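You operate a simulated robot arm through the tools that you are given. There is no shell and no other tool.

Carry out the task below with a simulated two-armed robot. There is one attempt and no reset: what you move stays moved.

## Task
Put one of the steel tins from the big carton on the white tile. Then take the lid off the teal small tin on the bench between the furnace and the green bath and lay it down there. Then take the red stopper from the bench in front of the white bath and put it on the bay four bottom shelf. Then take the orange-capped jar on the bench beside the fridge and put it away on the top of the narrow steel rack. Then put one of the white crucibles from the top of the steel table on top of the firebrick. Then fetch the yellow marker and set it on the steel tray on the top of the grey cupboard. Then close the upper chest drawer. Then open the cardboard box lid. Keep to this order. Set down upright: orange-capped jar.

It is judged by the outcome, as a careful person would: the job done as asked, and still so three seconds after it is handed in. It fails if anything else is knocked over, pushed out of place, dropped, spilled or broken. A push-on lid holds only when it is set on centred and level and pressed home; a screw cap is set on level and turned clockwise until tight.

## Robot
Two 7-joint arms with fingered hands on one trunk, on a base that moves. Base frame: it is fixed to the floor where the robot stands at the start and does not move with it; the origin is under the middle of the robot, x ahead of it, y to its left, z up. Readings come in m, degrees, newtons and seconds.
The left shoulder is at the start at [0.07, 0.154, 0.772], the right one opposite. With the tool pointing down near the work surface each hand reaches from about 0.1 to 0.78 m from the robot's upright axis, wherever it stands, measured 20 degrees to its own side. Places, roughly: bay four bottom shelf (38x20 cm) [2.52, 0.3, 0.06]; cardboard box lid [2, 0.4, 0.8]; firebrick (12x8x7 cm) [-0.4, 2.8, 0.7]; orange-capped jar [1.5, 2.5, 0.75]; red stopper (4x4x4 cm) [2.3, 1.9, 0.7]; small tin [3.25, 1.75, 0.75]; steel tin (10x10x9 cm) [3.8, 0.8, 0.3]; steel tray (27x15x3 cm) [5.7, -2.5, 0.8]; top of the narrow steel rack (21x91 cm) [-1.1, 0.42, 0.7]; upper chest drawer [2, 0.3, 0.6]; white crucible [0.75, 1, 0.75]; white tile (11x11x3 cm) [0.1, 2.7, 0.7]; yellow marker (4x3x4 cm) [3.4, -1.7, 0.8]. Payload 3.9 kg a hand.
The TCP of each hand is the grasp point between the finger pads, 0.03 m short of the fingertips. In the tool frame z runs along the fingers and y along their closing line. The gripper opens to 0.104 m; its body begins 0.035 m behind the TCP. The gripper is a hand of 4 fingers: y runs from the thumb to the fingers, the wrist lies at [-0.017, -0.104, -0.178] in the tool frame, and closing takes about 1.5 s.
Orientation is that of the tool frame in the base frame, as a unit quaternion [x, y, z, w]. With the fingers straight down and the wrist toward the robot, the tool's x, y and z point along [0, 1, 0], [1, 0, 0] and [0, 0, -1] of the base frame.

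## Interface
- The arms move only by the tool jog_arm. It takes "left_motion", "right_motion" or both (then of equal length, played together; a hand with none holds still); each is one flat list of numbers, 7 for each row, row after row: the gripper command, from -1 (shut) to 1 (fully open), values between in proportion, then the shift along the tool's x, y, z in m, then the turn, a rotation vector about the tool's x, y, z in degrees. In form: [fingers, x, y, z, ax, ay, az, fingers, x, y, z, ax, ay, az, ...]. A call has 1 to 20 rows; each row is the pose to reach, as a shift and turn from the pose commanded when the call began, along the tool's axes at that moment. Each row takes 0.2 s and may step no farther than 0.05 m and 8.6 degrees from the row before; otherwise, or with a gripper value out of range, the whole call is refused. A pose out of reach is approached as far as the arm can. The call stops where the force on the tool passes 40 N (or 10 N more than at its start, if that is more) or the arm is blocked; 0.2 s more then pass. Each finger travels about 0.072 m/s and halts on what it meets, pressing with about 34 N; the grip force reading is that of the motor and also rises with nothing between the fingers. The clock runs only during rows and for 0.2 s after the last one: add rows that repeat a pose to give the fingers time. It gives the time, the measured TCP pose, the force on the tool (base axes), the opening and the grip force at its end, in the units of the frame above (readings bear some noise), with the torque about the TCP (base axes, N m) and any sound that the robot's microphone picked up.
- Cameras (640 x 400 px; columns grow to the right, rows downward): "scene" is now at [0.1391, 0.0032, 1.0069]; the picture's right is [0.02, -1.00, 0.00], its down [-0.53, -0.01, -0.85] and it looks along [0.85, 0.02, -0.53] (base axes); focal length 214 px, centre (320, 200). "left" rides on the left gripper at [-0.066, -0.09, -0.126] in its tool frame; the picture's right is [-0.78, -0.30, 0.56], its down [0.57, -0.70, 0.42] and it looks along [0.26, 0.65, 0.71] (tool axes); focal length 275 px, centre (320, 200). "right" rides on the right gripper at [0.066, -0.09, -0.126] in its tool frame; the picture's right is [-0.78, 0.30, -0.56], its down [-0.57, -0.70, 0.42] and it looks along [-0.26, 0.65, 0.71] (tool axes); focal length 275 px, centre (320, 200). There is no depth. A picture from a camera that has moved, and an enlarged one, comes with that camera's place and axes in the base frame and with its lens.
- snapshot(camera): a new picture of that camera. It takes no simulated time.
- raise_lower(by): slides the trunk up (or, below 0, down) by that many m; the arms and the scene camera ride with it, the base frame stays. It gives what a move gives, with no picture.
- roll_base(legs): drives the robot by 1 to 6 legs, each [ahead, turn to the left] in m and degrees, along the robot's own axes; the way and the turn of a leg run together, so that a leg with both is an arc; at most 1.5 m and 180 degrees a leg. The arms and the cameras ride along, it lands a little off, and it stops where it bumps. It gives what a move gives.
- grasp_type(shape, hand): the hand has 4 fingers and takes this shape, open, in about a second: jaw (thumb against the fingers, like two jaws); tri (thumb and two fingers); tip (a fingertip pinch); poke (one finger out to press); point (the index stretched); flat (the hand flat); cup (the hand cupped); fist (a fist). The gripper value then closes the fingers along that shape, each until it touches; the sizes above hold for jaw. It gives what a move gives, with no picture.
- turn_head(pan, tilt): turns the head with the scene camera to pan (to the left, within 86 degrees either way) and tilt (down, from -29 to 69), counted from straight ahead of the robot. It gives what a move gives.
- zoom(camera, box): a new picture of the part [left, top, right, bottom] of that camera's present view, enlarged. It takes no simulated time.
- sign_off(): hands the job in; it is judged then, once.

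Places have to be worked out from the pictures, the camera data and where the tool is seen. Open the grippers and draw the arms clear of the work before you hand the job in, unless the task says otherwise.

The tools are called after "Request:" by a JSON object that holds its "name" and its "arguments". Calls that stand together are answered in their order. jog_arm: Moves the arms, as the interface text tells. Its arguments: {"type":"object","properties":{"left_motion":{"type":"array","items":{"type":"number"}},"right_motion":{"type":"array","items":{"type":"number"}}},"required":[]} The other tools are called the same way: raise_lower (by) moves the trunk up or down; grasp_type (shape, hand) gives the hand a shape; roll_base (legs) drives the base; turn_head (pan, tilt) turns the head that bears the scene camera; snapshot (camera) takes a picture; zoom (camera, box) takes an enlarged picture of a part of a camera's view; sign_off () hands the job in.

At the start:

```text
clock: 0.0
left_ee_pos: [0.5351, 0.2825, 0.4963]
left_tool_rot: [0.707, 0.707, 0.0, -0.001]
left_ft_force: [0.5, -0.4, -0.4]
left_ft_torque: [0.01, 0.01, 0.01]
left_opening: 0.1037
left_gripper_force: 0.1
left_shape: jaw
right_ee_pos: [0.5529, -0.2492, 0.4738]
right_tool_rot: [0.707, 0.707, 0.0, 0.001]
right_ft_force: [-0.1, -0.5, 0.1]
right_ft_torque: [0.03, 0.0, -0.01]
right_opening: 0.1036
right_gripper_force: 0.1
right_shape: jaw
trunk travel left (down, up): [-0.225, 0.715]
robot x, y, heading: [-0.0015, -0.0009, 0.0]
head pan, tilt (commanded): [1.3, 31.7]
```

scene: 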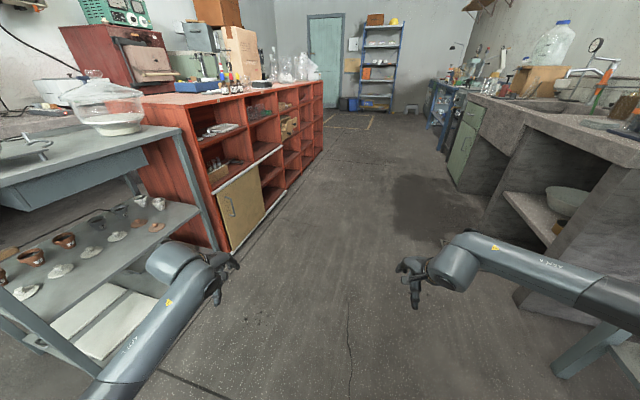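
right: 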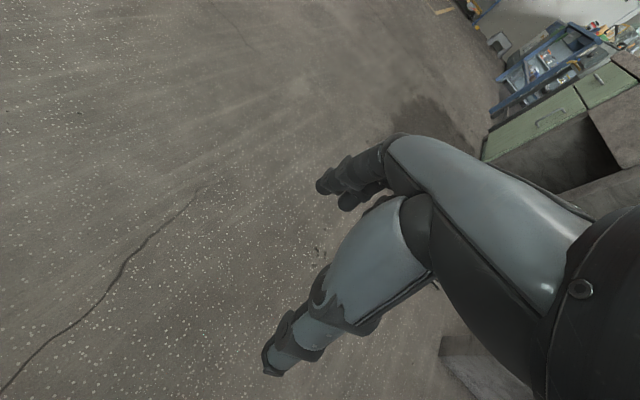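
left: 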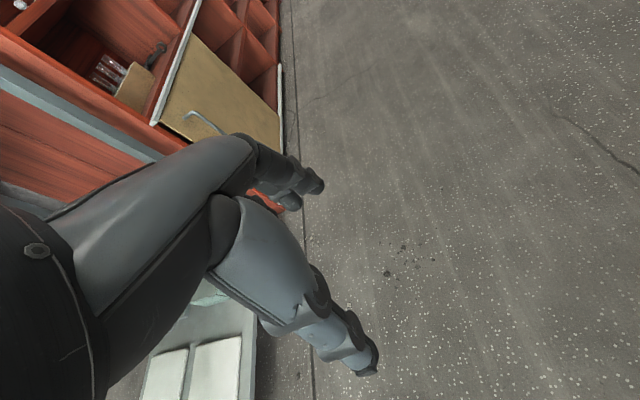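

I start by looking around from the start position to map the room before I move anything.

Request:
{"name": "turn_head", "arguments": {"pan": 0, "tilt": 15}}

Request:
{"name": "snapshot", "arguments": {"camera": "scene"}}

Request:
{"name": "turn_head", "arguments": {"pan": 60, "tilt": 20}}

Request:
{"name": "snapshot", "arguments": {"camera": "scene"}}

Request:
{"name": "turn_head", "arguments": {"pan": -60, "tilt": 20}}

Request:
{"name": "snapshot", "arguments": {"camera": "scene"}}

```text
clock: 0.8
left_ee_pos: [0.5353, 0.2826, 0.4953]
left_tool_rot: [0.707, 0.707, 0.0, 0.0]
left_ft_force: [0.3, -0.4, 0.5]
left_ft_torque: [-0.03, -0.01, -0.03]
left_opening: 0.1037
left_gripper_force: 0.0
left_shape: jaw
right_ee_pos: [0.5528, -0.2493, 0.474]
right_tool_rot: [0.707, 0.708, 0.0, 0.0]
right_ft_force: [-0.5, 0.6, 0.4]
right_ft_torque: [0.03, 0.01, 0.01]
right_opening: 0.1035
right_gripper_force: 0.1
right_shape: jaw
trunk travel left (down, up): [-0.225, 0.715]
robot x, y, heading: [0.0026, 0.0008, 0.2]
head pan, tilt (commanded): [0.0, 15.0]
```

```text
taken
camera scene: at [0.1429, 0.0012, 1.0337], right [0.0, -1.0, 0.0], down [-0.26, 0.0, -0.97], along [0.97, 0.0, -0.26], focal length 214 px, centre (320, 200)
```

scene: 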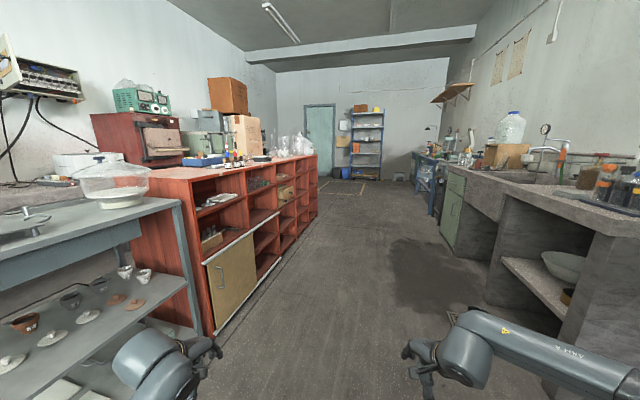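

```text
clock: 2.1
left_ee_pos: [0.5353, 0.2844, 0.4951]
left_tool_rot: [0.707, 0.708, 0.0, 0.001]
left_ft_force: [0.4, -0.8, -0.4]
left_ft_torque: [0.01, 0.01, -0.01]
left_opening: 0.1037
left_gripper_force: 0.1
left_shape: jaw
right_ee_pos: [0.5522, -0.2482, 0.4728]
right_tool_rot: [0.707, 0.707, 0.0, 0.0]
right_ft_force: [-0.1, -0.3, 0.7]
right_ft_torque: [-0.04, -0.04, -0.01]
right_opening: 0.1035
right_gripper_force: 0.0
right_shape: jaw
trunk travel left (down, up): [-0.225, 0.715]
robot x, y, heading: [0.0022, -0.0029, -0.3]
head pan, tilt (commanded): [60.0, 20.0]
```

```text
taken
camera scene: at [0.0961, 0.0818, 1.0256], right [0.87, -0.5, 0.0], down [-0.17, -0.3, -0.94], along [0.47, 0.81, -0.34], focal length 214 px, centre (320, 200)
```

scene: 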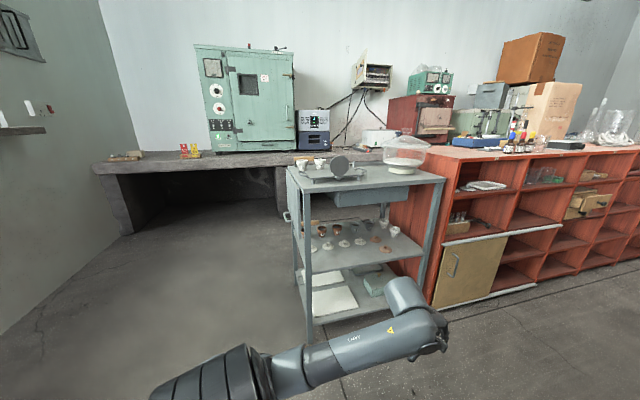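

```text
clock: 4.1
left_ee_pos: [0.5366, 0.2832, 0.4961]
left_tool_rot: [0.707, 0.707, 0.0, 0.0]
left_ft_force: [-0.4, -0.4, -0.3]
left_ft_torque: [0.01, -0.01, -0.01]
left_opening: 0.1037
left_gripper_force: 0.1
left_shape: jaw
right_ee_pos: [0.5522, -0.2493, 0.4728]
right_tool_rot: [0.708, 0.706, -0.001, 0.0]
right_ft_force: [-0.3, 0.3, 0.1]
right_ft_torque: [0.05, 0.01, 0.01]
right_opening: 0.1036
right_gripper_force: 0.1
right_shape: jaw
trunk travel left (down, up): [-0.225, 0.715]
robot x, y, heading: [0.001, 0.0005, 0.1]
head pan, tilt (commanded): [-60.0, 20.0]
```

```text
taken
camera scene: at [0.096, -0.0795, 1.0256], right [-0.87, -0.5, 0.0], down [-0.17, 0.3, -0.94], along [0.47, -0.81, -0.34], focal length 214 px, centre (320, 200)
```

scene: 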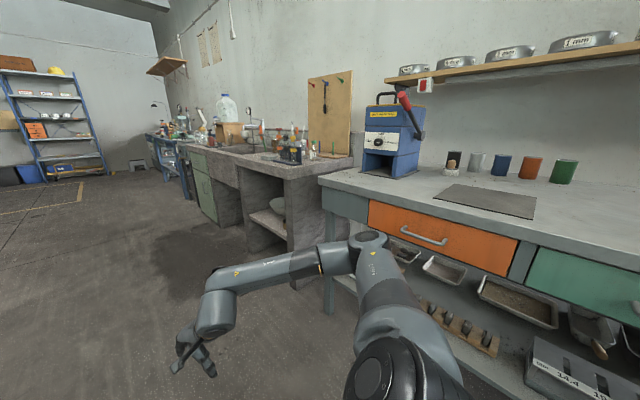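

The red unit and room axes look turned about -12° from the base frame. I raise the trunk for a better overview and take more pictures.

Request:
{"name": "raise_lower", "arguments": {"by": 0.5}}

Request:
{"name": "turn_head", "arguments": {"pan": 30, "tilt": 25}}

Request:
{"name": "snapshot", "arguments": {"camera": "scene"}}

Request:
{"name": "turn_head", "arguments": {"pan": 75, "tilt": 25}}

Request:
{"name": "snapshot", "arguments": {"camera": "scene"}}

Request:
{"name": "turn_head", "arguments": {"pan": -20, "tilt": 20}}

Request:
{"name": "snapshot", "arguments": {"camera": "scene"}}

```text
refused: 0.5 is not a number from -0.4 to 0.4
```

```text
clock: 5.7
left_ee_pos: [0.5365, 0.2838, 0.4952]
left_tool_rot: [0.707, 0.707, 0.0, 0.0]
left_ft_force: [-0.2, 0.4, -0.8]
left_ft_torque: [-0.02, -0.06, 0.01]
left_opening: 0.1038
left_gripper_force: 0.0
left_shape: jaw
right_ee_pos: [0.5525, -0.2481, 0.4739]
right_tool_rot: [0.707, 0.707, 0.0, 0.0]
right_ft_force: [0.0, -0.5, -0.6]
right_ft_torque: [-0.03, 0.0, -0.01]
right_opening: 0.1038
right_gripper_force: 0.0
right_shape: jaw
trunk travel left (down, up): [-0.225, 0.715]
robot x, y, heading: [-0.004, 0.0039, 0.2]
head pan, tilt (commanded): [30.0, 25.0]
```

```text
taken
camera scene: at [0.1293, 0.0472, 1.0175], right [0.5, -0.87, 0.0], down [-0.37, -0.21, -0.91], along [0.79, 0.45, -0.42], focal length 214 px, centre (320, 200)
```

scene: 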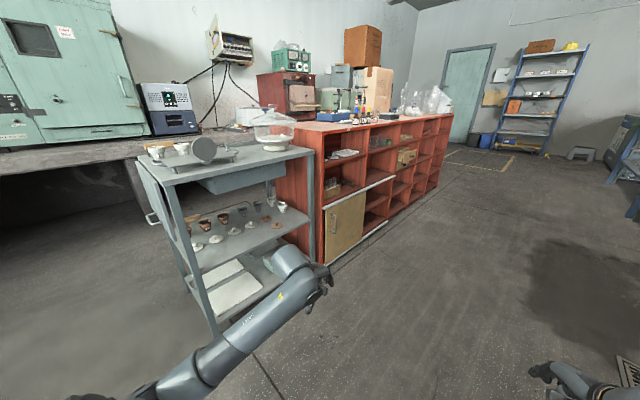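

```text
clock: 6.9
left_ee_pos: [0.5372, 0.2837, 0.4968]
left_tool_rot: [0.707, 0.707, 0.001, 0.0]
left_ft_force: [0.6, 0.4, 0.8]
left_ft_torque: [-0.03, -0.04, 0.03]
left_opening: 0.1038
left_gripper_force: 0.2
left_shape: jaw
right_ee_pos: [0.5525, -0.2494, 0.4732]
right_tool_rot: [0.707, 0.708, -0.001, 0.001]
right_ft_force: [0.0, 0.9, -0.4]
right_ft_torque: [0.0, 0.02, 0.01]
right_opening: 0.1036
right_gripper_force: 0.0
right_shape: jaw
trunk travel left (down, up): [-0.225, 0.715]
robot x, y, heading: [-0.0011, 0.0013, -0.1]
head pan, tilt (commanded): [75.0, 25.0]
```

```text
taken
camera scene: at [0.0734, 0.0901, 1.0175], right [0.97, -0.26, 0.0], down [-0.11, -0.41, -0.91], along [0.24, 0.88, -0.42], focal length 214 px, centre (320, 200)
```

scene: 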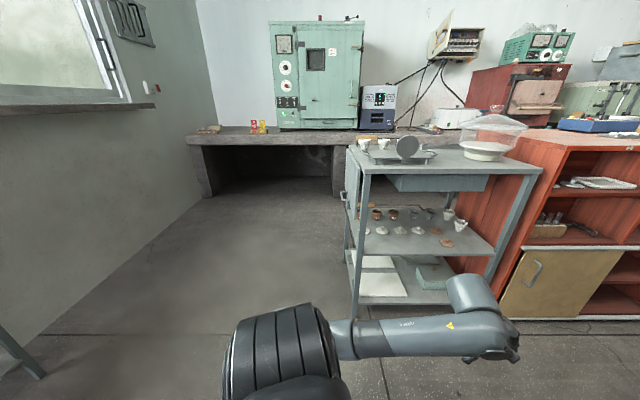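

```text
clock: 8.6
left_ee_pos: [0.537, 0.2824, 0.4955]
left_tool_rot: [0.707, 0.707, 0.0, 0.0]
left_ft_force: [1.0, -0.2, 0.1]
left_ft_torque: [0.0, -0.01, 0.01]
left_opening: 0.1036
left_gripper_force: 0.0
left_shape: jaw
right_ee_pos: [0.5529, -0.248, 0.4743]
right_tool_rot: [0.707, 0.707, 0.0, 0.001]
right_ft_force: [-0.6, 0.2, -0.8]
right_ft_torque: [-0.01, -0.02, -0.02]
right_opening: 0.1034
right_gripper_force: 0.0
right_shape: jaw
trunk travel left (down, up): [-0.225, 0.715]
robot x, y, heading: [0.004, -0.0001, 0.0]
head pan, tilt (commanded): [-20.0, 20.0]
```

```text
taken
camera scene: at [0.137, -0.0306, 1.0256], right [-0.34, -0.94, 0.0], down [-0.32, 0.12, -0.94], along [0.88, -0.32, -0.34], focal length 214 px, centre (320, 200)
```

scene: 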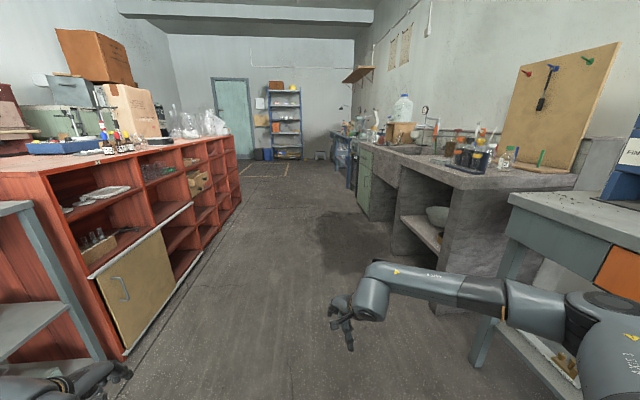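

The trunk slide takes at most 0.4 m at a time, so I raise it by 0.4 and look again from higher.

Request:
{"name": "raise_lower", "arguments": {"by": 0.4}}

Request:
{"name": "raise_lower", "arguments": {"by": 0.25}}

Request:
{"name": "turn_head", "arguments": {"pan": 30, "tilt": 35}}

Request:
{"name": "snapshot", "arguments": {"camera": "scene"}}

Request:
{"name": "turn_head", "arguments": {"pan": 75, "tilt": 30}}

Request:
{"name": "snapshot", "arguments": {"camera": "scene"}}

Request:
{"name": "turn_head", "arguments": {"pan": -20, "tilt": 25}}

Request:
{"name": "snapshot", "arguments": {"camera": "scene"}}

```text
clock: 12.4
left_ee_pos: [0.5362, 0.2831, 0.8958]
left_tool_rot: [0.707, 0.708, 0.0, 0.0]
left_ft_force: [0.0, 1.0, 0.2]
left_ft_torque: [0.01, -0.05, 0.01]
left_opening: 0.1037
left_gripper_force: 0.1
left_shape: jaw
right_ee_pos: [0.5524, -0.2486, 0.8734]
right_tool_rot: [0.707, 0.707, 0.0, 0.0]
right_ft_force: [0.3, -0.5, -0.2]
right_ft_torque: [0.03, -0.01, -0.03]
right_opening: 0.1036
right_gripper_force: 0.0
right_shape: jaw
trunk travel left (down, up): [-0.625, 0.315]
robot x, y, heading: [-0.0006, -0.0015, 0.0]
head pan, tilt (commanded): [-20.0, 20.0]
```

```text
clock: 15.0
left_ee_pos: [0.5372, 0.2831, 1.1467]
left_tool_rot: [0.707, 0.707, -0.001, 0.0]
left_ft_force: [0.1, 0.3, -0.5]
left_ft_torque: [0.0, 0.0, 0.02]
left_opening: 0.1038
left_gripper_force: 0.0
left_shape: jaw
right_ee_pos: [0.5527, -0.2485, 1.1239]
right_tool_rot: [0.707, 0.708, 0.0, -0.001]
right_ft_force: [0.7, -0.1, 0.5]
right_ft_torque: [-0.02, 0.0, 0.01]
right_opening: 0.1034
right_gripper_force: 0.1
right_shape: jaw
trunk travel left (down, up): [-0.875, 0.065]
robot x, y, heading: [-0.0008, -0.0002, -0.0]
head pan, tilt (commanded): [-20.0, 20.0]
```

```text
clock: 16.2
left_ee_pos: [0.5372, 0.2822, 1.1466]
left_tool_rot: [0.707, 0.707, 0.001, 0.0]
left_ft_force: [0.0, 0.3, 0.2]
left_ft_torque: [0.0, 0.0, 0.06]
left_opening: 0.1036
left_gripper_force: 0.0
left_shape: jaw
right_ee_pos: [0.5535, -0.2492, 1.1236]
right_tool_rot: [0.707, 0.707, 0.001, 0.0]
right_ft_force: [-0.4, 0.0, 0.8]
right_ft_torque: [0.0, 0.01, 0.02]
right_opening: 0.1035
right_gripper_force: 0.1
right_shape: jaw
trunk travel left (down, up): [-0.875, 0.065]
robot x, y, heading: [0.0025, 0.0014, 0.1]
head pan, tilt (commanded): [30.0, 35.0]
```

```text
taken
camera scene: at [0.1258, 0.0451, 1.6518], right [0.5, -0.87, 0.0], down [-0.5, -0.29, -0.82], along [0.71, 0.41, -0.57], focal length 214 px, centre (320, 200)
```

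scene: 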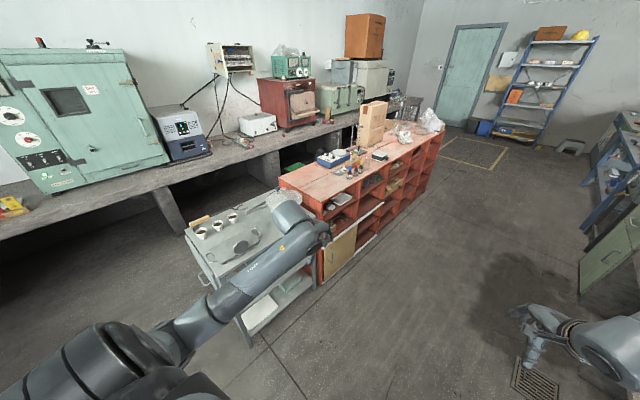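

```text
clock: 17.3
left_ee_pos: [0.5362, 0.2824, 1.1461]
left_tool_rot: [0.708, 0.707, 0.0, 0.0]
left_ft_force: [0.0, -0.2, 0.2]
left_ft_torque: [-0.01, 0.0, -0.01]
left_opening: 0.1037
left_gripper_force: 0.1
left_shape: jaw
right_ee_pos: [0.5531, -0.2483, 1.1249]
right_tool_rot: [0.707, 0.707, 0.0, -0.001]
right_ft_force: [0.3, 0.3, 0.9]
right_ft_torque: [0.01, 0.03, 0.01]
right_opening: 0.1034
right_gripper_force: 0.0
right_shape: jaw
trunk travel left (down, up): [-0.875, 0.065]
robot x, y, heading: [0.0006, 0.0002, 0.1]
head pan, tilt (commanded): [75.0, 30.0]
```

```text
taken
camera scene: at [0.073, 0.0885, 1.6596], right [0.97, -0.26, 0.0], down [-0.13, -0.48, -0.87], along [0.22, 0.84, -0.5], focal length 214 px, centre (320, 200)
```

scene: 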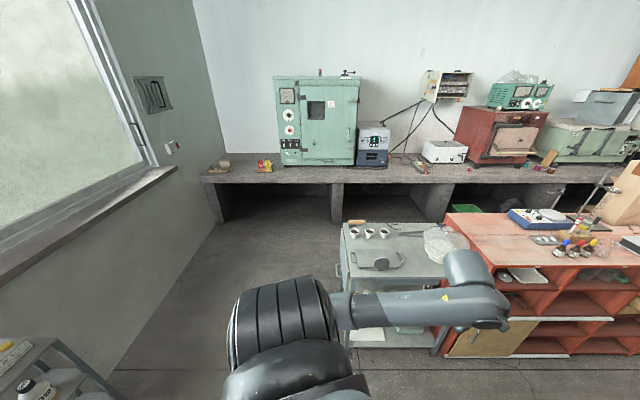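

```text
clock: 19.0
left_ee_pos: [0.5364, 0.2829, 1.1465]
left_tool_rot: [0.707, 0.707, 0.001, 0.0]
left_ft_force: [0.3, 0.4, -0.3]
left_ft_torque: [0.0, -0.02, -0.03]
left_opening: 0.1038
left_gripper_force: 0.0
left_shape: jaw
right_ee_pos: [0.5527, -0.2494, 1.1238]
right_tool_rot: [0.707, 0.707, 0.0, 0.0]
right_ft_force: [-0.1, 0.1, 0.6]
right_ft_torque: [0.01, 0.01, -0.02]
right_opening: 0.1034
right_gripper_force: 0.0
right_shape: jaw
trunk travel left (down, up): [-0.875, 0.065]
robot x, y, heading: [0.0006, -0.0003, -0.3]
head pan, tilt (commanded): [-20.0, 25.0]
```

```text
taken
camera scene: at [0.1361, -0.0303, 1.6675], right [-0.34, -0.94, 0.0], down [-0.4, 0.14, -0.91], along [0.85, -0.31, -0.42], focal length 214 px, centre (320, 200)
```

scene: 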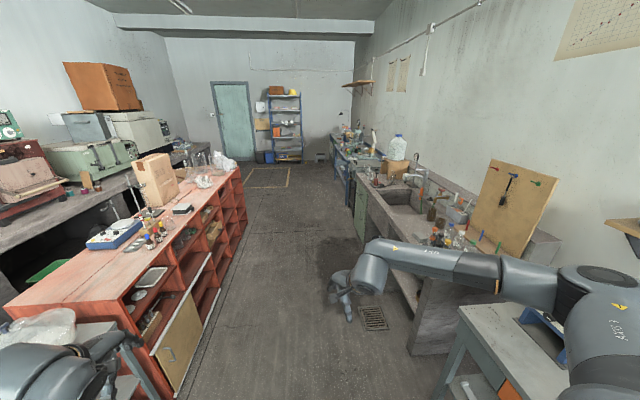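

The layout is clear now: a wall bench on the left, the red unit as an island with an aisle behind it, and the rack behind-left. I zoom into the bench areas.

Request:
{"name": "turn_head", "arguments": {"pan": 65, "tilt": 25}}

Request:
{"name": "zoom", "arguments": {"camera": "scene", "box": [120, 120, 360, 270]}}

Request:
{"name": "zoom", "arguments": {"camera": "scene", "box": [340, 80, 640, 268]}}

Request:
{"name": "turn_head", "arguments": {"pan": 20, "tilt": 25}}

Request:
{"name": "zoom", "arguments": {"camera": "scene", "box": [100, 100, 400, 290]}}

Request:
{"name": "zoom", "arguments": {"camera": "scene", "box": [300, 60, 640, 272]}}

```text
clock: 20.6
left_ee_pos: [0.536, 0.2823, 1.1451]
left_tool_rot: [0.707, 0.707, 0.0, 0.0]
left_ft_force: [-0.2, 0.4, -0.6]
left_ft_torque: [0.0, 0.02, -0.01]
left_opening: 0.1038
left_gripper_force: 0.1
left_shape: jaw
right_ee_pos: [0.5521, -0.2488, 1.123]
right_tool_rot: [0.707, 0.707, 0.0, 0.0]
right_ft_force: [0.7, 0.1, 0.6]
right_ft_torque: [0.01, 0.02, -0.06]
right_opening: 0.1035
right_gripper_force: 0.1
right_shape: jaw
trunk travel left (down, up): [-0.875, 0.065]
robot x, y, heading: [-0.0003, -0.0012, -0.1]
head pan, tilt (commanded): [65.0, 25.0]
```

```text
2.67 times, centred on (240, 195) of scene
camera zoom: at [0.0885, 0.0846, 1.6675], right [0.91, -0.42, 0.0], down [-0.18, -0.38, -0.91], along [0.38, 0.82, -0.42], focal length 572 px, centre (533, 213)
```

zoom: 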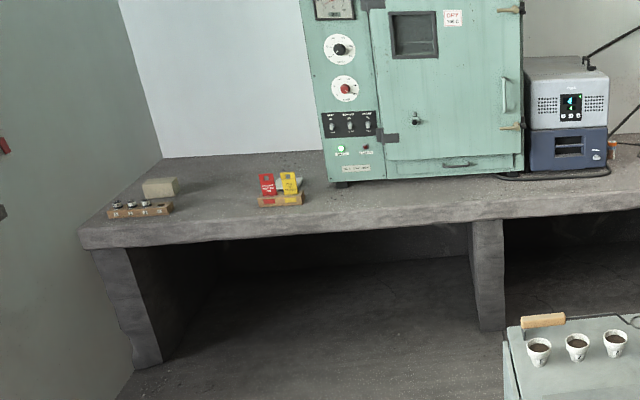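

```text
2.13 times, centred on (490, 174) of scene
camera zoom: at [0.0885, 0.0846, 1.6675], right [0.91, -0.42, 0.0], down [-0.18, -0.38, -0.91], along [0.38, 0.82, -0.42], focal length 456 px, centre (-42, 255)
```

zoom: 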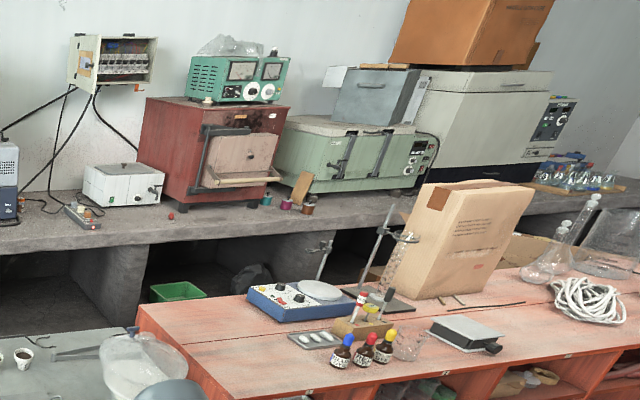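

```text
clock: 21.7
left_ee_pos: [0.5352, 0.2833, 1.146]
left_tool_rot: [0.707, 0.707, -0.001, 0.0]
left_ft_force: [0.4, 0.9, 0.4]
left_ft_torque: [-0.01, 0.05, -0.01]
left_opening: 0.1037
left_gripper_force: 0.1
left_shape: jaw
right_ee_pos: [0.5523, -0.2488, 1.1233]
right_tool_rot: [0.707, 0.707, 0.001, -0.001]
right_ft_force: [-0.3, -0.4, 0.6]
right_ft_torque: [-0.01, 0.02, 0.01]
right_opening: 0.1036
right_gripper_force: 0.1
right_shape: jaw
trunk travel left (down, up): [-0.875, 0.065]
robot x, y, heading: [0.0031, -0.0028, -0.1]
head pan, tilt (commanded): [20.0, 25.0]
```

```text
2.11 times, centred on (250, 195) of scene
camera zoom: at [0.136, 0.0328, 1.6675], right [0.34, -0.94, 0.0], down [-0.4, -0.14, -0.91], along [0.85, 0.31, -0.42], focal length 452 px, centre (467, 210)
```

zoom: 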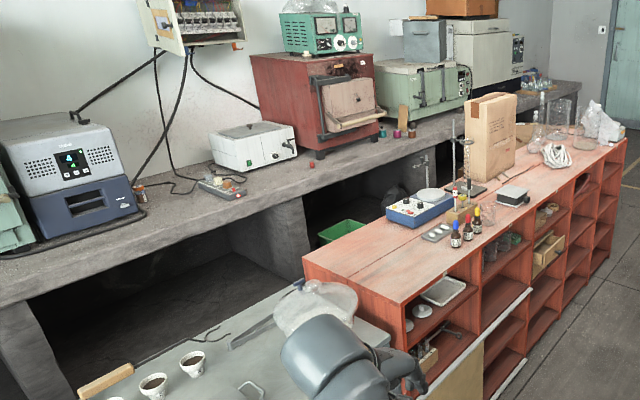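

```text
1.88 times, centred on (470, 166) of scene
camera zoom: at [0.136, 0.0328, 1.6675], right [0.34, -0.94, 0.0], down [-0.4, -0.14, -0.91], along [0.85, 0.31, -0.42], focal length 404 px, centre (38, 264)
```

zoom: 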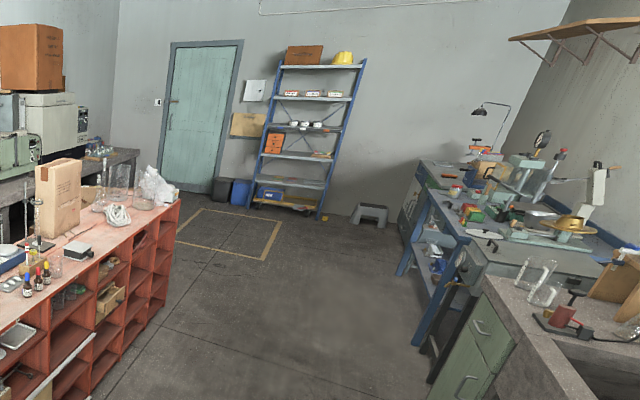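

I can see the furnace, white bath, red stopper, orange-capped jar, tile and brick on the wall bench. The big carton must be past the far end of the red unit, so I drive along the aisle (room axis about -12°) with the arms high.

Request:
{"name": "roll_base", "arguments": {"legs": [[0, -12], [1.5, 0], [1.4, 0]]}}

Request:
{"name": "turn_head", "arguments": {"pan": 60, "tilt": 35}}

Request:
{"name": "snapshot", "arguments": {"camera": "scene"}}

Request:
{"name": "turn_head", "arguments": {"pan": 0, "tilt": 30}}

Request:
{"name": "snapshot", "arguments": {"camera": "scene"}}

Request:
{"name": "turn_head", "arguments": {"pan": -50, "tilt": 30}}

Request:
{"name": "snapshot", "arguments": {"camera": "scene"}}

```text
clock: 36.6
left_ee_pos: [3.4498, -0.4662, 1.1455]
left_tool_rot: [0.783, 0.622, 0.001, 0.0]
left_ft_force: [-0.6, -0.2, -0.5]
left_ft_torque: [-0.05, -0.01, 0.03]
left_opening: 0.1038
left_gripper_force: 0.0
left_shape: jaw
right_ee_pos: [3.3477, -0.9873, 1.1245]
right_tool_rot: [0.782, 0.623, 0.0, 0.0]
right_ft_force: [-0.6, -0.4, 0.0]
right_ft_torque: [0.03, -0.02, -0.01]
right_opening: 0.1039
right_gripper_force: 0.1
right_shape: jaw
trunk travel left (down, up): [-0.875, 0.065]
robot x, y, heading: [2.8618, -0.6204, -13.0]
head pan, tilt (commanded): [20.0, 25.0]
```

```text
clock: 37.7
left_ee_pos: [3.4504, -0.4661, 1.1453]
left_tool_rot: [0.783, 0.623, 0.001, 0.001]
left_ft_force: [-0.7, -0.5, -0.2]
left_ft_torque: [0.01, 0.01, -0.01]
left_opening: 0.1037
left_gripper_force: 0.1
left_shape: jaw
right_ee_pos: [3.348, -0.9883, 1.1234]
right_tool_rot: [0.782, 0.623, 0.0, 0.001]
right_ft_force: [0.7, 0.8, -0.3]
right_ft_torque: [-0.01, 0.01, 0.0]
right_opening: 0.104
right_gripper_force: 0.1
right_shape: jaw
trunk travel left (down, up): [-0.875, 0.065]
robot x, y, heading: [2.8696, -0.6196, -12.9]
head pan, tilt (commanded): [60.0, 35.0]
```

```text
taken
camera scene: at [2.9737, -0.5673, 1.6518], right [0.73, -0.68, 0.0], down [-0.39, -0.42, -0.82], along [0.56, 0.6, -0.57], focal length 214 px, centre (320, 200)
```

scene: 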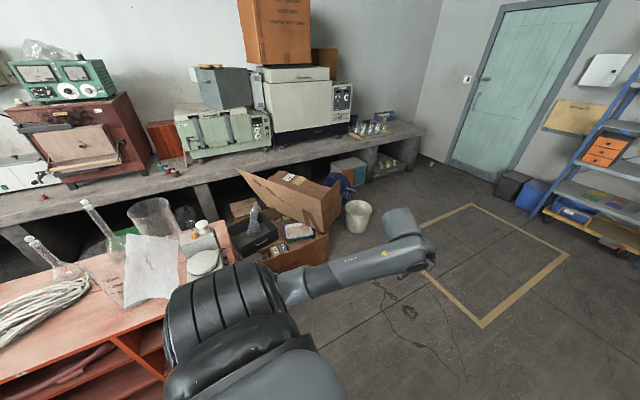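

```text
clock: 39.0
left_ee_pos: [3.4507, -0.4649, 1.1465]
left_tool_rot: [0.782, 0.623, 0.0, 0.0]
left_ft_force: [-0.4, 0.3, 0.1]
left_ft_torque: [-0.04, 0.0, -0.02]
left_opening: 0.1037
left_gripper_force: 0.0
left_shape: jaw
right_ee_pos: [3.349, -0.9877, 1.1237]
right_tool_rot: [0.782, 0.623, -0.001, 0.0]
right_ft_force: [-0.6, 0.0, 0.8]
right_ft_torque: [-0.02, 0.03, -0.02]
right_opening: 0.1035
right_gripper_force: 0.0
right_shape: jaw
trunk travel left (down, up): [-0.875, 0.065]
robot x, y, heading: [2.8643, -0.6192, -13.0]
head pan, tilt (commanded): [0.0, 30.0]
```

```text
taken
camera scene: at [3.0019, -0.6519, 1.6595], right [-0.22, -0.97, 0.0], down [-0.49, 0.11, -0.87], along [0.84, -0.19, -0.5], focal length 214 px, centre (320, 200)
```

scene: 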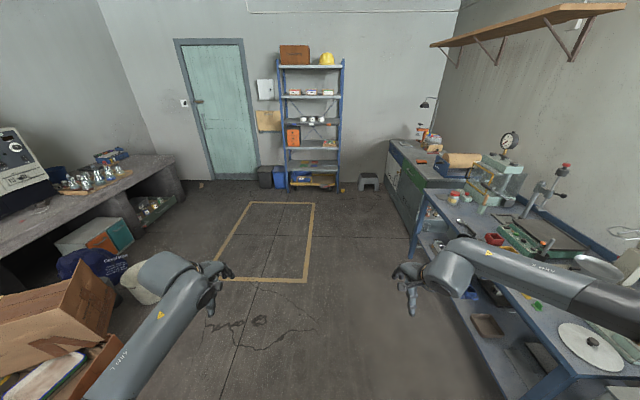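

```text
clock: 40.2
left_ee_pos: [3.4513, -0.4661, 1.1453]
left_tool_rot: [0.782, 0.623, 0.0, -0.001]
left_ft_force: [0.2, 0.1, 0.0]
left_ft_torque: [0.07, -0.01, 0.01]
left_opening: 0.1037
left_gripper_force: 0.0
left_shape: jaw
right_ee_pos: [3.348, -0.9874, 1.1232]
right_tool_rot: [0.782, 0.624, 0.0, 0.0]
right_ft_force: [0.1, 0.4, -0.5]
right_ft_torque: [0.0, 0.03, 0.0]
right_opening: 0.1037
right_gripper_force: 0.1
right_shape: jaw
trunk travel left (down, up): [-0.875, 0.065]
robot x, y, heading: [2.8649, -0.6229, -13.1]
head pan, tilt (commanded): [-50.0, 30.0]
```

```text
taken
camera scene: at [2.9549, -0.7122, 1.6596], right [-0.89, -0.46, 0.0], down [-0.23, 0.45, -0.87], along [0.39, -0.77, -0.5], focal length 214 px, centre (320, 200)
```

scene: 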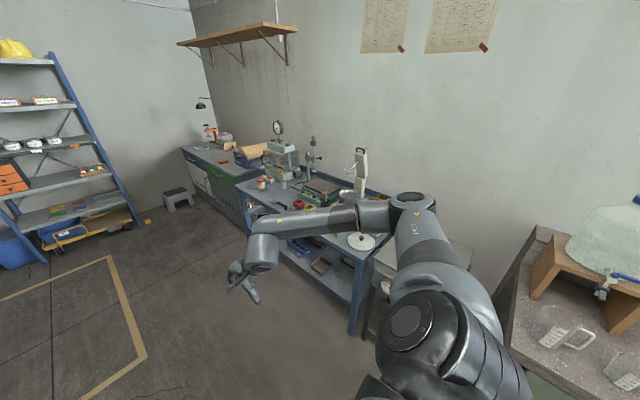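

The big carton is on the floor between the red unit's end and the wall bench. I drive a bit further along the aisle and turn to face it.

Request:
{"name": "roll_base", "arguments": {"legs": [[1.05, 0], [0, 90]]}}

Request:
{"name": "turn_head", "arguments": {"pan": 0, "tilt": 40}}

Request:
{"name": "snapshot", "arguments": {"camera": "scene"}}

Request:
{"name": "zoom", "arguments": {"camera": "scene", "box": [200, 120, 440, 270]}}

```text
clock: 49.5
left_ee_pos: [3.766, -0.2777, 1.1461]
left_tool_rot: [0.112, 0.994, 0.001, 0.0]
left_ft_force: [0.2, -0.2, 0.3]
left_ft_torque: [0.0, 0.0, -0.01]
left_opening: 0.1035
left_gripper_force: 0.0
left_shape: jaw
right_ee_pos: [4.2885, -0.3805, 1.1231]
right_tool_rot: [0.113, 0.994, 0.0, 0.0]
right_ft_force: [-0.2, -0.1, -1.0]
right_ft_torque: [0.03, 0.02, 0.01]
right_opening: 0.1037
right_gripper_force: 0.0
right_shape: jaw
trunk travel left (down, up): [-0.875, 0.065]
robot x, y, heading: [3.9245, -0.8611, 77.1]
head pan, tilt (commanded): [-50.0, 30.0]
```

```text
clock: 50.7
left_ee_pos: [3.7675, -0.2766, 1.1452]
left_tool_rot: [0.113, 0.994, 0.0, 0.001]
left_ft_force: [-0.1, 0.5, 0.0]
left_ft_torque: [0.0, 0.02, 0.02]
left_opening: 0.1037
left_gripper_force: 0.0
left_shape: jaw
right_ee_pos: [4.2887, -0.3803, 1.1233]
right_tool_rot: [0.112, 0.994, 0.0, -0.001]
right_ft_force: [0.1, 0.3, 0.2]
right_ft_torque: [-0.06, -0.05, 0.02]
right_opening: 0.1039
right_gripper_force: 0.0
right_shape: jaw
trunk travel left (down, up): [-0.875, 0.065]
robot x, y, heading: [3.9233, -0.8596, 77.1]
head pan, tilt (commanded): [0.0, 40.0]
```

```text
taken
camera scene: at [3.9524, -0.7302, 1.6442], right [0.97, -0.22, 0.0], down [-0.14, -0.63, -0.77], along [0.17, 0.75, -0.64], focal length 214 px, centre (320, 200)
```

scene: 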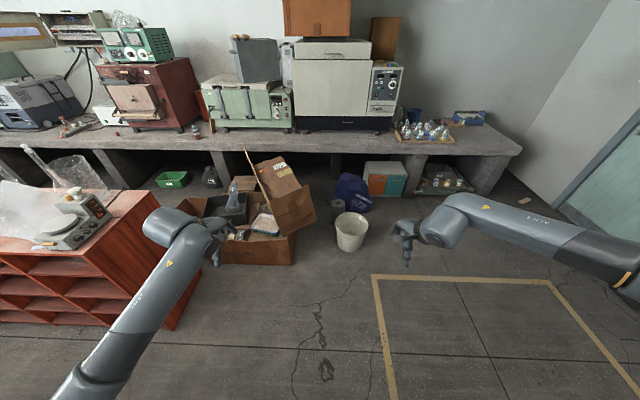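

```text
2.67 times, centred on (320, 195) of scene
camera zoom: at [3.9524, -0.7302, 1.6442], right [0.97, -0.22, 0.0], down [-0.14, -0.63, -0.77], along [0.17, 0.75, -0.64], focal length 572 px, centre (320, 213)
```

zoom: 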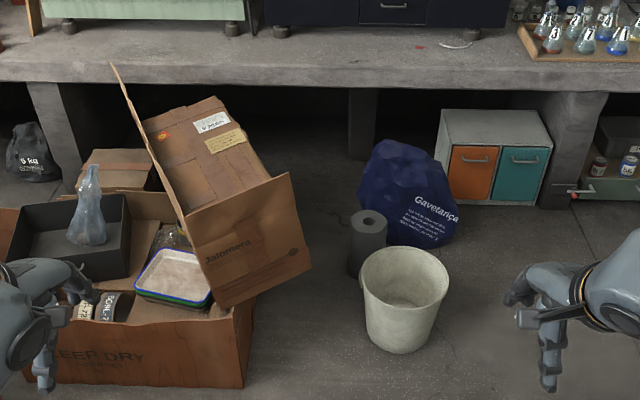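

The carton ("KEEP DRY") holds labelled tins near its front-left corner, but my left hand blocks the view. I pull both hands back 0.3 m and look again.

Request:
{"name": "jog_arm", "arguments": {"left_motion": [1, 0, -0.05, 0, 0, 0, 0, 1, 0, -0.1, 0, 0, 0, 0, 1, 0, -0.15, 0, 0, 0, 0, 1, 0, -0.2, 0, 0, 0, 0, 1, 0, -0.25, 0, 0, 0, 0, 1, 0, -0.3, 0, 0, 0, 0], "right_motion": [1, 0, -0.05, 0, 0, 0, 0, 1, 0, -0.1, 0, 0, 0, 0, 1, 0, -0.15, 0, 0, 0, 0, 1, 0, -0.2, 0, 0, 0, 0, 1, 0, -0.25, 0, 0, 0, 0, 1, 0, -0.3, 0, 0, 0, 0]}}

Request:
{"name": "zoom", "arguments": {"camera": "scene", "box": [140, 140, 380, 290]}}

```text
clock: 52.1
left_ee_pos: [3.7369, -0.3953, 1.1441]
left_tool_rot: [0.113, 0.994, 0.0, 0.0]
left_ft_force: [0.1, 0.6, -0.1]
left_ft_torque: [0.01, 0.0, -0.02]
left_opening: 0.104
left_gripper_force: 0.1
left_shape: jaw
left hand out of reach, approached as far as the arm can: row 3, 4, 5, 6
right_ee_pos: [4.2481, -0.5857, 1.1209]
right_tool_rot: [0.114, 0.993, 0.003, 0.003]
right_ft_force: [-0.2, -1.1, -1.2]
right_ft_torque: [0.03, 0.03, -0.01]
right_opening: 0.1039
right_gripper_force: 0.0
right_shape: jaw
right hand out of reach, approached as far as the arm can: row 4, 5, 6
trunk travel left (down, up): [-0.875, 0.065]
robot x, y, heading: [3.9229, -0.8611, 77.1]
head pan, tilt (commanded): [0.0, 40.0]
```

```text
2.67 times, centred on (260, 215) of scene
camera zoom: at [3.9518, -0.73, 1.644], right [0.97, -0.22, 0.0], down [-0.14, -0.63, -0.77], along [0.17, 0.75, -0.64], focal length 572 px, centre (480, 160)
```

zoom: 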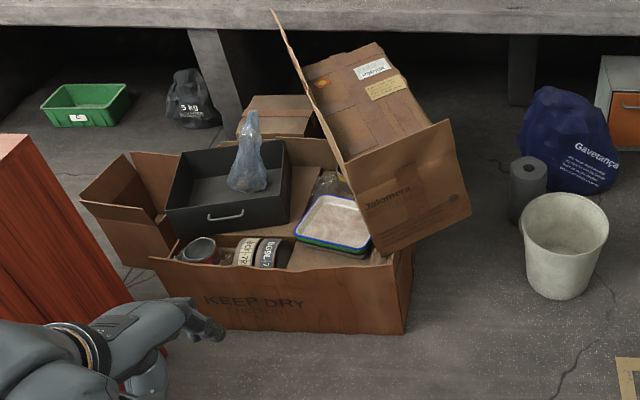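

I can now see tins with printed labels at the carton's front-left. I drive closer, approaching at an angle, to inspect them from above.

Request:
{"name": "raise_lower", "arguments": {"by": 0.06}}

Request:
{"name": "roll_base", "arguments": {"legs": [[0, 32], [0.82, 0], [0, -32]]}}

Request:
{"name": "turn_head", "arguments": {"pan": 5, "tilt": 65}}

Request:
{"name": "snapshot", "arguments": {"camera": "scene"}}

```text
clock: 53.1
left_ee_pos: [3.7373, -0.3951, 1.2037]
left_tool_rot: [0.112, 0.994, 0.0, -0.001]
left_ft_force: [1.2, 0.5, 0.2]
left_ft_torque: [-0.02, 0.04, 0.01]
left_opening: 0.1037
left_gripper_force: 0.1
left_shape: jaw
right_ee_pos: [4.2472, -0.5873, 1.18]
right_tool_rot: [0.115, 0.993, 0.001, 0.002]
right_ft_force: [1.5, -0.1, 0.1]
right_ft_torque: [0.0, 0.01, -0.01]
right_opening: 0.1037
right_gripper_force: 0.0
right_shape: jaw
trunk travel left (down, up): [-0.935, 0.005]
robot x, y, heading: [3.9209, -0.8633, 77.3]
head pan, tilt (commanded): [0.0, 40.0]
```

```text
clock: 60.6
left_ee_pos: [3.4734, 0.3742, 1.2048]
left_tool_rot: [0.115, 0.993, 0.0, 0.0]
left_ft_force: [-0.6, 0.1, 0.0]
left_ft_torque: [0.03, 0.03, 0.01]
left_opening: 0.1035
left_gripper_force: 0.1
left_shape: jaw
right_ee_pos: [3.984, 0.1816, 1.1793]
right_tool_rot: [0.115, 0.993, 0.0, 0.001]
right_ft_force: [0.2, -0.6, 0.1]
right_ft_torque: [-0.01, -0.01, 0.0]
right_opening: 0.1041
right_gripper_force: 0.1
right_shape: jaw
trunk travel left (down, up): [-0.935, 0.005]
robot x, y, heading: [3.6565, -0.0963, 77.1]
head pan, tilt (commanded): [0.0, 40.0]
```

```text
clock: 61.5
left_ee_pos: [3.473, 0.375, 1.2054]
left_tool_rot: [0.114, 0.993, 0.0, 0.0]
left_ft_force: [0.2, 0.3, -0.1]
left_ft_torque: [-0.02, -0.01, -0.01]
left_opening: 0.1037
left_gripper_force: 0.0
left_shape: jaw
right_ee_pos: [3.9844, 0.1811, 1.1792]
right_tool_rot: [0.115, 0.993, 0.0, 0.002]
right_ft_force: [-0.3, -0.2, -0.3]
right_ft_torque: [0.05, 0.02, 0.0]
right_opening: 0.104
right_gripper_force: 0.0
right_shape: jaw
trunk travel left (down, up): [-0.935, 0.005]
robot x, y, heading: [3.6565, -0.0956, 76.8]
head pan, tilt (commanded): [5.0, 65.0]
```

```text
taken
camera scene: at [3.6771, 0.0167, 1.672], right [0.99, -0.14, 0.0], down [-0.13, -0.9, -0.42], along [0.06, 0.42, -0.91], focal length 214 px, centre (320, 200)
```

scene: 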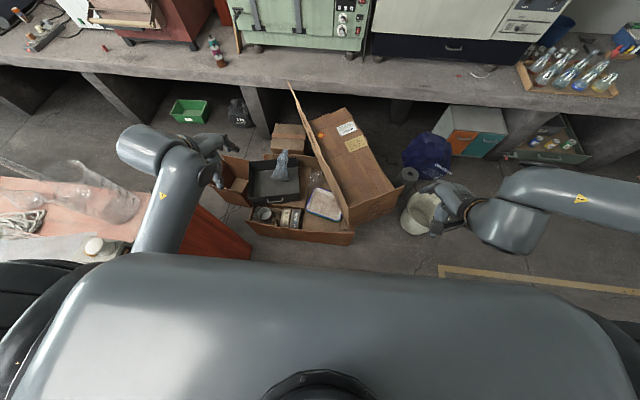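

Zooming in on the carton contents from here.

Request:
{"name": "zoom", "arguments": {"camera": "scene", "box": [220, 160, 380, 260]}}

Request:
{"name": "snapshot", "arguments": {"camera": "left"}}

```text
4.00 times, centred on (300, 210) of scene
camera zoom: at [3.6771, 0.0167, 1.672], right [0.99, -0.14, 0.0], down [-0.13, -0.9, -0.42], along [0.06, 0.42, -0.91], focal length 858 px, centre (400, 160)
```

zoom: 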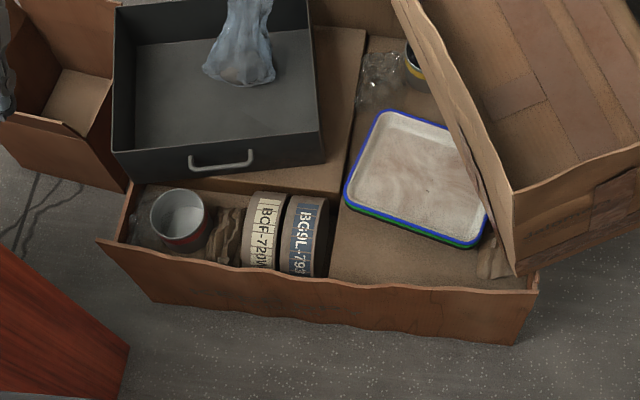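

```text
taken
camera left: at [3.5185, 0.272, 1.3297], right [0.69, -0.46, -0.56], down [-0.72, -0.55, -0.42], along [-0.11, 0.69, -0.71], focal length 275 px, centre (320, 200)
```

left: 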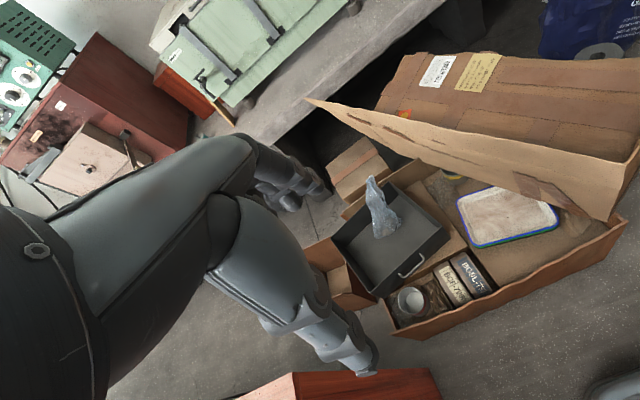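

I zoom in tighter on the front-left section to decide which of these objects are the steel tins.

Request:
{"name": "zoom", "arguments": {"camera": "scene", "box": [240, 198, 312, 243]}}

Request:
{"name": "zoom", "arguments": {"camera": "left", "box": [370, 240, 530, 340]}}

```text
8.89 times, centred on (276, 220) of scene
camera zoom: at [3.6771, 0.0167, 1.672], right [0.99, -0.14, 0.0], down [-0.13, -0.9, -0.42], along [0.06, 0.42, -0.91], focal length 1906 px, centre (711, 18)
```

zoom: 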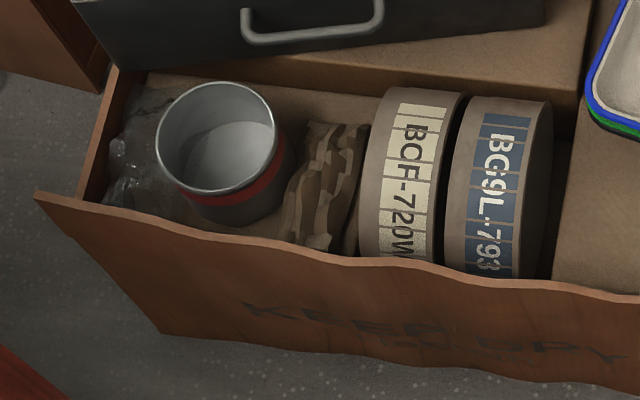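

```text
4.00 times, centred on (450, 290) of left
camera zoom: at [3.5185, 0.272, 1.3297], right [0.69, -0.46, -0.56], down [-0.72, -0.55, -0.42], along [-0.11, 0.69, -0.71], focal length 1101 px, centre (-200, -160)
```

zoom: 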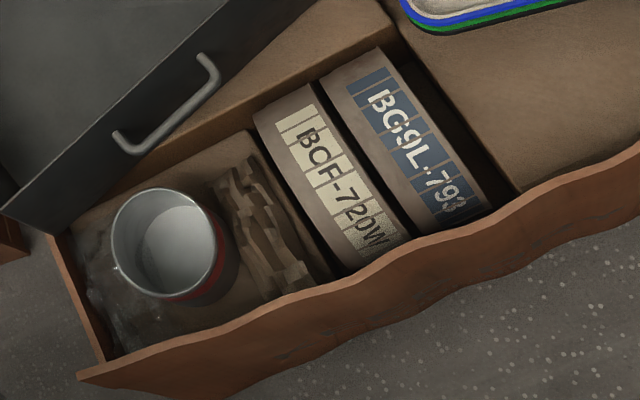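

The labelled rolls are reels. The open cylinder with the red band at about (3.38, 0.595), rim z≈0.32, is a steel tin, with a second yellow-banded one further back. I'll pinch the red-banded tin's front wall with the left hand, so I first move that hand above it while raising the right hand clear.

Request:
{"name": "jog_arm", "arguments": {"left_motion": [1, 0.024, 0.025, 0, 0, 0, 0, 1, 0.047, 0.05, 0, 0, 0, 0, 1, 0.07, 0.074, 0, 0, 0, 0, 1, 0.094, 0.098, 0, 0, 0, 0, 1, 0.117, 0.123, 0, 0, 0, 0, 1, 0.14, 0.147, 0, 0, 0, 0, 1, 0.14, 0.147, 0, 0, 0, 0], "right_motion": [1, 0, 0, -0.05, 0, 0, 0, 1, 0, 0, -0.1, 0, 0, 0, 1, 0, 0, -0.15, 0, 0, 0, 1, 0, 0, -0.2, 0, 0, 0, 1, 0, 0, -0.25, 0, 0, 0, 1, 0, 0, -0.3, 0, 0, 0, 1, 0, 0, -0.33, 0, 0, 0]}}

Request:
{"name": "snapshot", "arguments": {"camera": "scene"}}

```text
clock: 63.1
left_ee_pos: [3.3694, 0.5493, 1.204]
left_tool_rot: [0.114, 0.993, 0.0, 0.001]
left_ft_force: [0.2, 0.2, 0.3]
left_ft_torque: [-0.01, -0.03, -0.01]
left_opening: 0.1039
left_gripper_force: 0.0
left_shape: jaw
right_ee_pos: [3.9828, 0.181, 1.5098]
right_tool_rot: [0.115, 0.993, -0.001, 0.002]
right_ft_force: [0.1, 0.4, 0.1]
right_ft_torque: [0.01, -0.01, 0.03]
right_opening: 0.1041
right_gripper_force: 0.0
right_shape: jaw
right hand out of reach, approached as far as the arm can: row 1, 2, 3, 4
trunk travel left (down, up): [-0.935, 0.005]
robot x, y, heading: [3.6606, -0.0912, 76.7]
head pan, tilt (commanded): [5.0, 65.0]
```

```text
taken
camera scene: at [3.676, 0.0171, 1.6719], right [0.99, -0.14, 0.0], down [-0.13, -0.9, -0.42], along [0.06, 0.42, -0.91], focal length 214 px, centre (320, 200)
```

scene: 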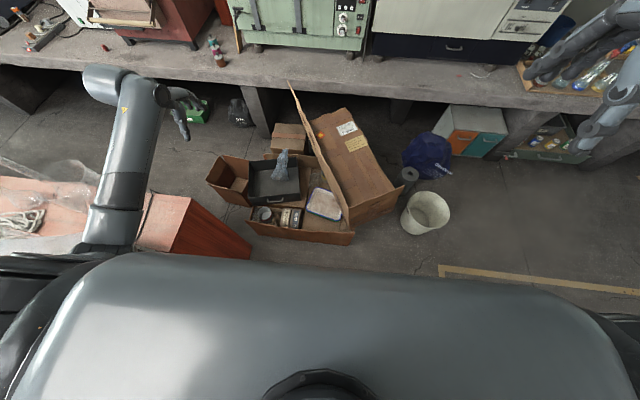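

The hand is above the tin's front wall and the arm should clear the red unit's end (x≈3.19) by about 10 cm. I lower the trunk in steps.

Request:
{"name": "raise_lower", "arguments": {"by": -0.4}}

Request:
{"name": "raise_lower", "arguments": {"by": -0.25}}

Request:
{"name": "snapshot", "arguments": {"camera": "scene"}}

Request:
{"name": "snapshot", "arguments": {"camera": "left"}}

```text
clock: 66.9
left_ee_pos: [3.3701, 0.5496, 0.8037]
left_tool_rot: [0.115, 0.993, 0.0, 0.0]
left_ft_force: [-0.4, 0.1, -0.1]
left_ft_torque: [-0.02, -0.04, 0.02]
left_opening: 0.1037
left_gripper_force: 0.0
left_shape: jaw
right_ee_pos: [3.9845, 0.1808, 1.1097]
right_tool_rot: [0.115, 0.993, -0.001, 0.002]
right_ft_force: [0.0, 0.4, -0.1]
right_ft_torque: [-0.02, 0.0, 0.01]
right_opening: 0.1038
right_gripper_force: 0.0
right_shape: jaw
trunk travel left (down, up): [-0.535, 0.405]
robot x, y, heading: [3.6582, -0.087, 76.8]
head pan, tilt (commanded): [5.0, 65.0]
```

```text
clock: 69.5
left_ee_pos: [3.3688, 0.5503, 0.5533]
left_tool_rot: [0.114, 0.993, 0.0, 0.0]
left_ft_force: [-1.0, 0.0, -0.1]
left_ft_torque: [-0.01, -0.01, 0.0]
left_opening: 0.1041
left_gripper_force: 0.1
left_shape: jaw
right_ee_pos: [3.9834, 0.1824, 0.8597]
right_tool_rot: [0.114, 0.993, 0.0, 0.002]
right_ft_force: [-0.7, 0.5, 0.8]
right_ft_torque: [-0.04, -0.01, 0.03]
right_opening: 0.104
right_gripper_force: 0.1
right_shape: jaw
trunk travel left (down, up): [-0.285, 0.655]
robot x, y, heading: [3.6573, -0.0943, 76.9]
head pan, tilt (commanded): [5.0, 65.0]
```

```text
taken
camera scene: at [3.6768, 0.0168, 1.022], right [0.99, -0.14, 0.0], down [-0.13, -0.9, -0.42], along [0.06, 0.42, -0.91], focal length 214 px, centre (320, 200)
```

scene: 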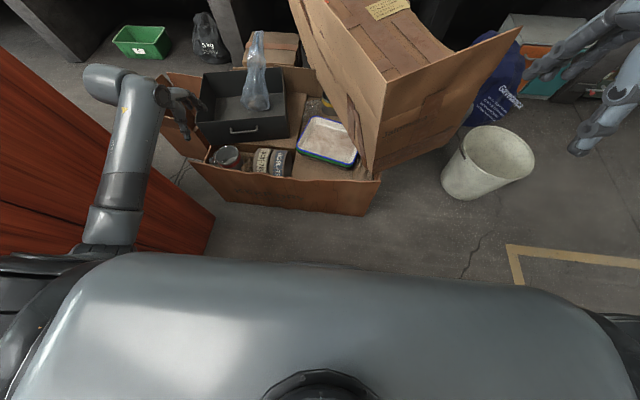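

```text
taken
camera left: at [3.4145, 0.4474, 0.6784], right [0.69, -0.46, -0.56], down [-0.72, -0.55, -0.43], along [-0.11, 0.69, -0.71], focal length 275 px, centre (320, 200)
```

left: 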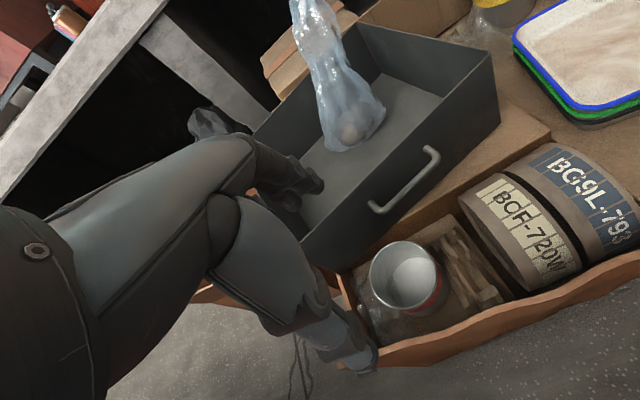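

The rim shows in the left camera. I zoom to fix the tin's position and check finger clearance to the carton wall and the dark drawer box.

Request:
{"name": "zoom", "arguments": {"camera": "left", "box": [300, 210, 500, 335]}}

Request:
{"name": "zoom", "arguments": {"camera": "scene", "box": [140, 50, 300, 150]}}

Request:
{"name": "zoom", "arguments": {"camera": "scene", "box": [180, 120, 308, 200]}}

```text
3.20 times, centred on (400, 272) of left
camera zoom: at [3.4145, 0.4474, 0.6784], right [0.69, -0.46, -0.56], down [-0.72, -0.55, -0.43], along [-0.11, 0.69, -0.71], focal length 881 px, centre (64, -32)
```

zoom: 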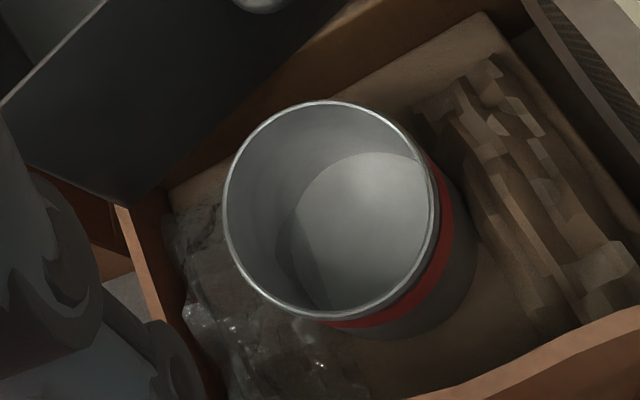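

```text
4.00 times, centred on (220, 100) of scene
camera zoom: at [3.6768, 0.0168, 1.022], right [0.99, -0.14, 0.0], down [-0.13, -0.9, -0.42], along [0.06, 0.42, -0.91], focal length 858 px, centre (720, 600)
```

zoom: 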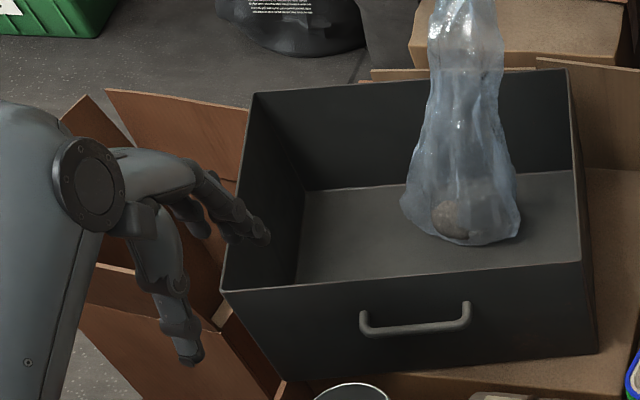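

```text
5.00 times, centred on (244, 160) of scene
camera zoom: at [3.6768, 0.0168, 1.022], right [0.99, -0.14, 0.0], down [-0.13, -0.9, -0.42], along [0.06, 0.42, -0.91], focal length 1072 px, centre (700, 400)
```

zoom: 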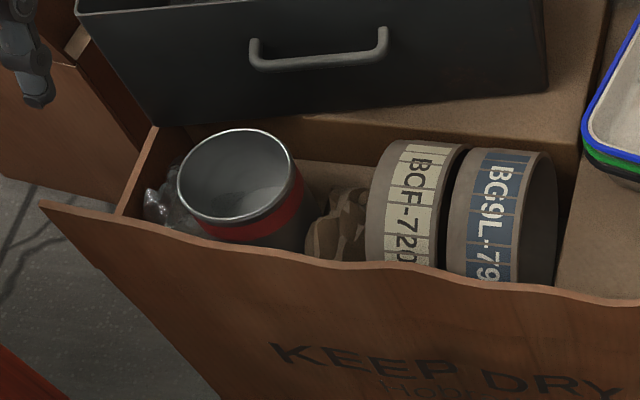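

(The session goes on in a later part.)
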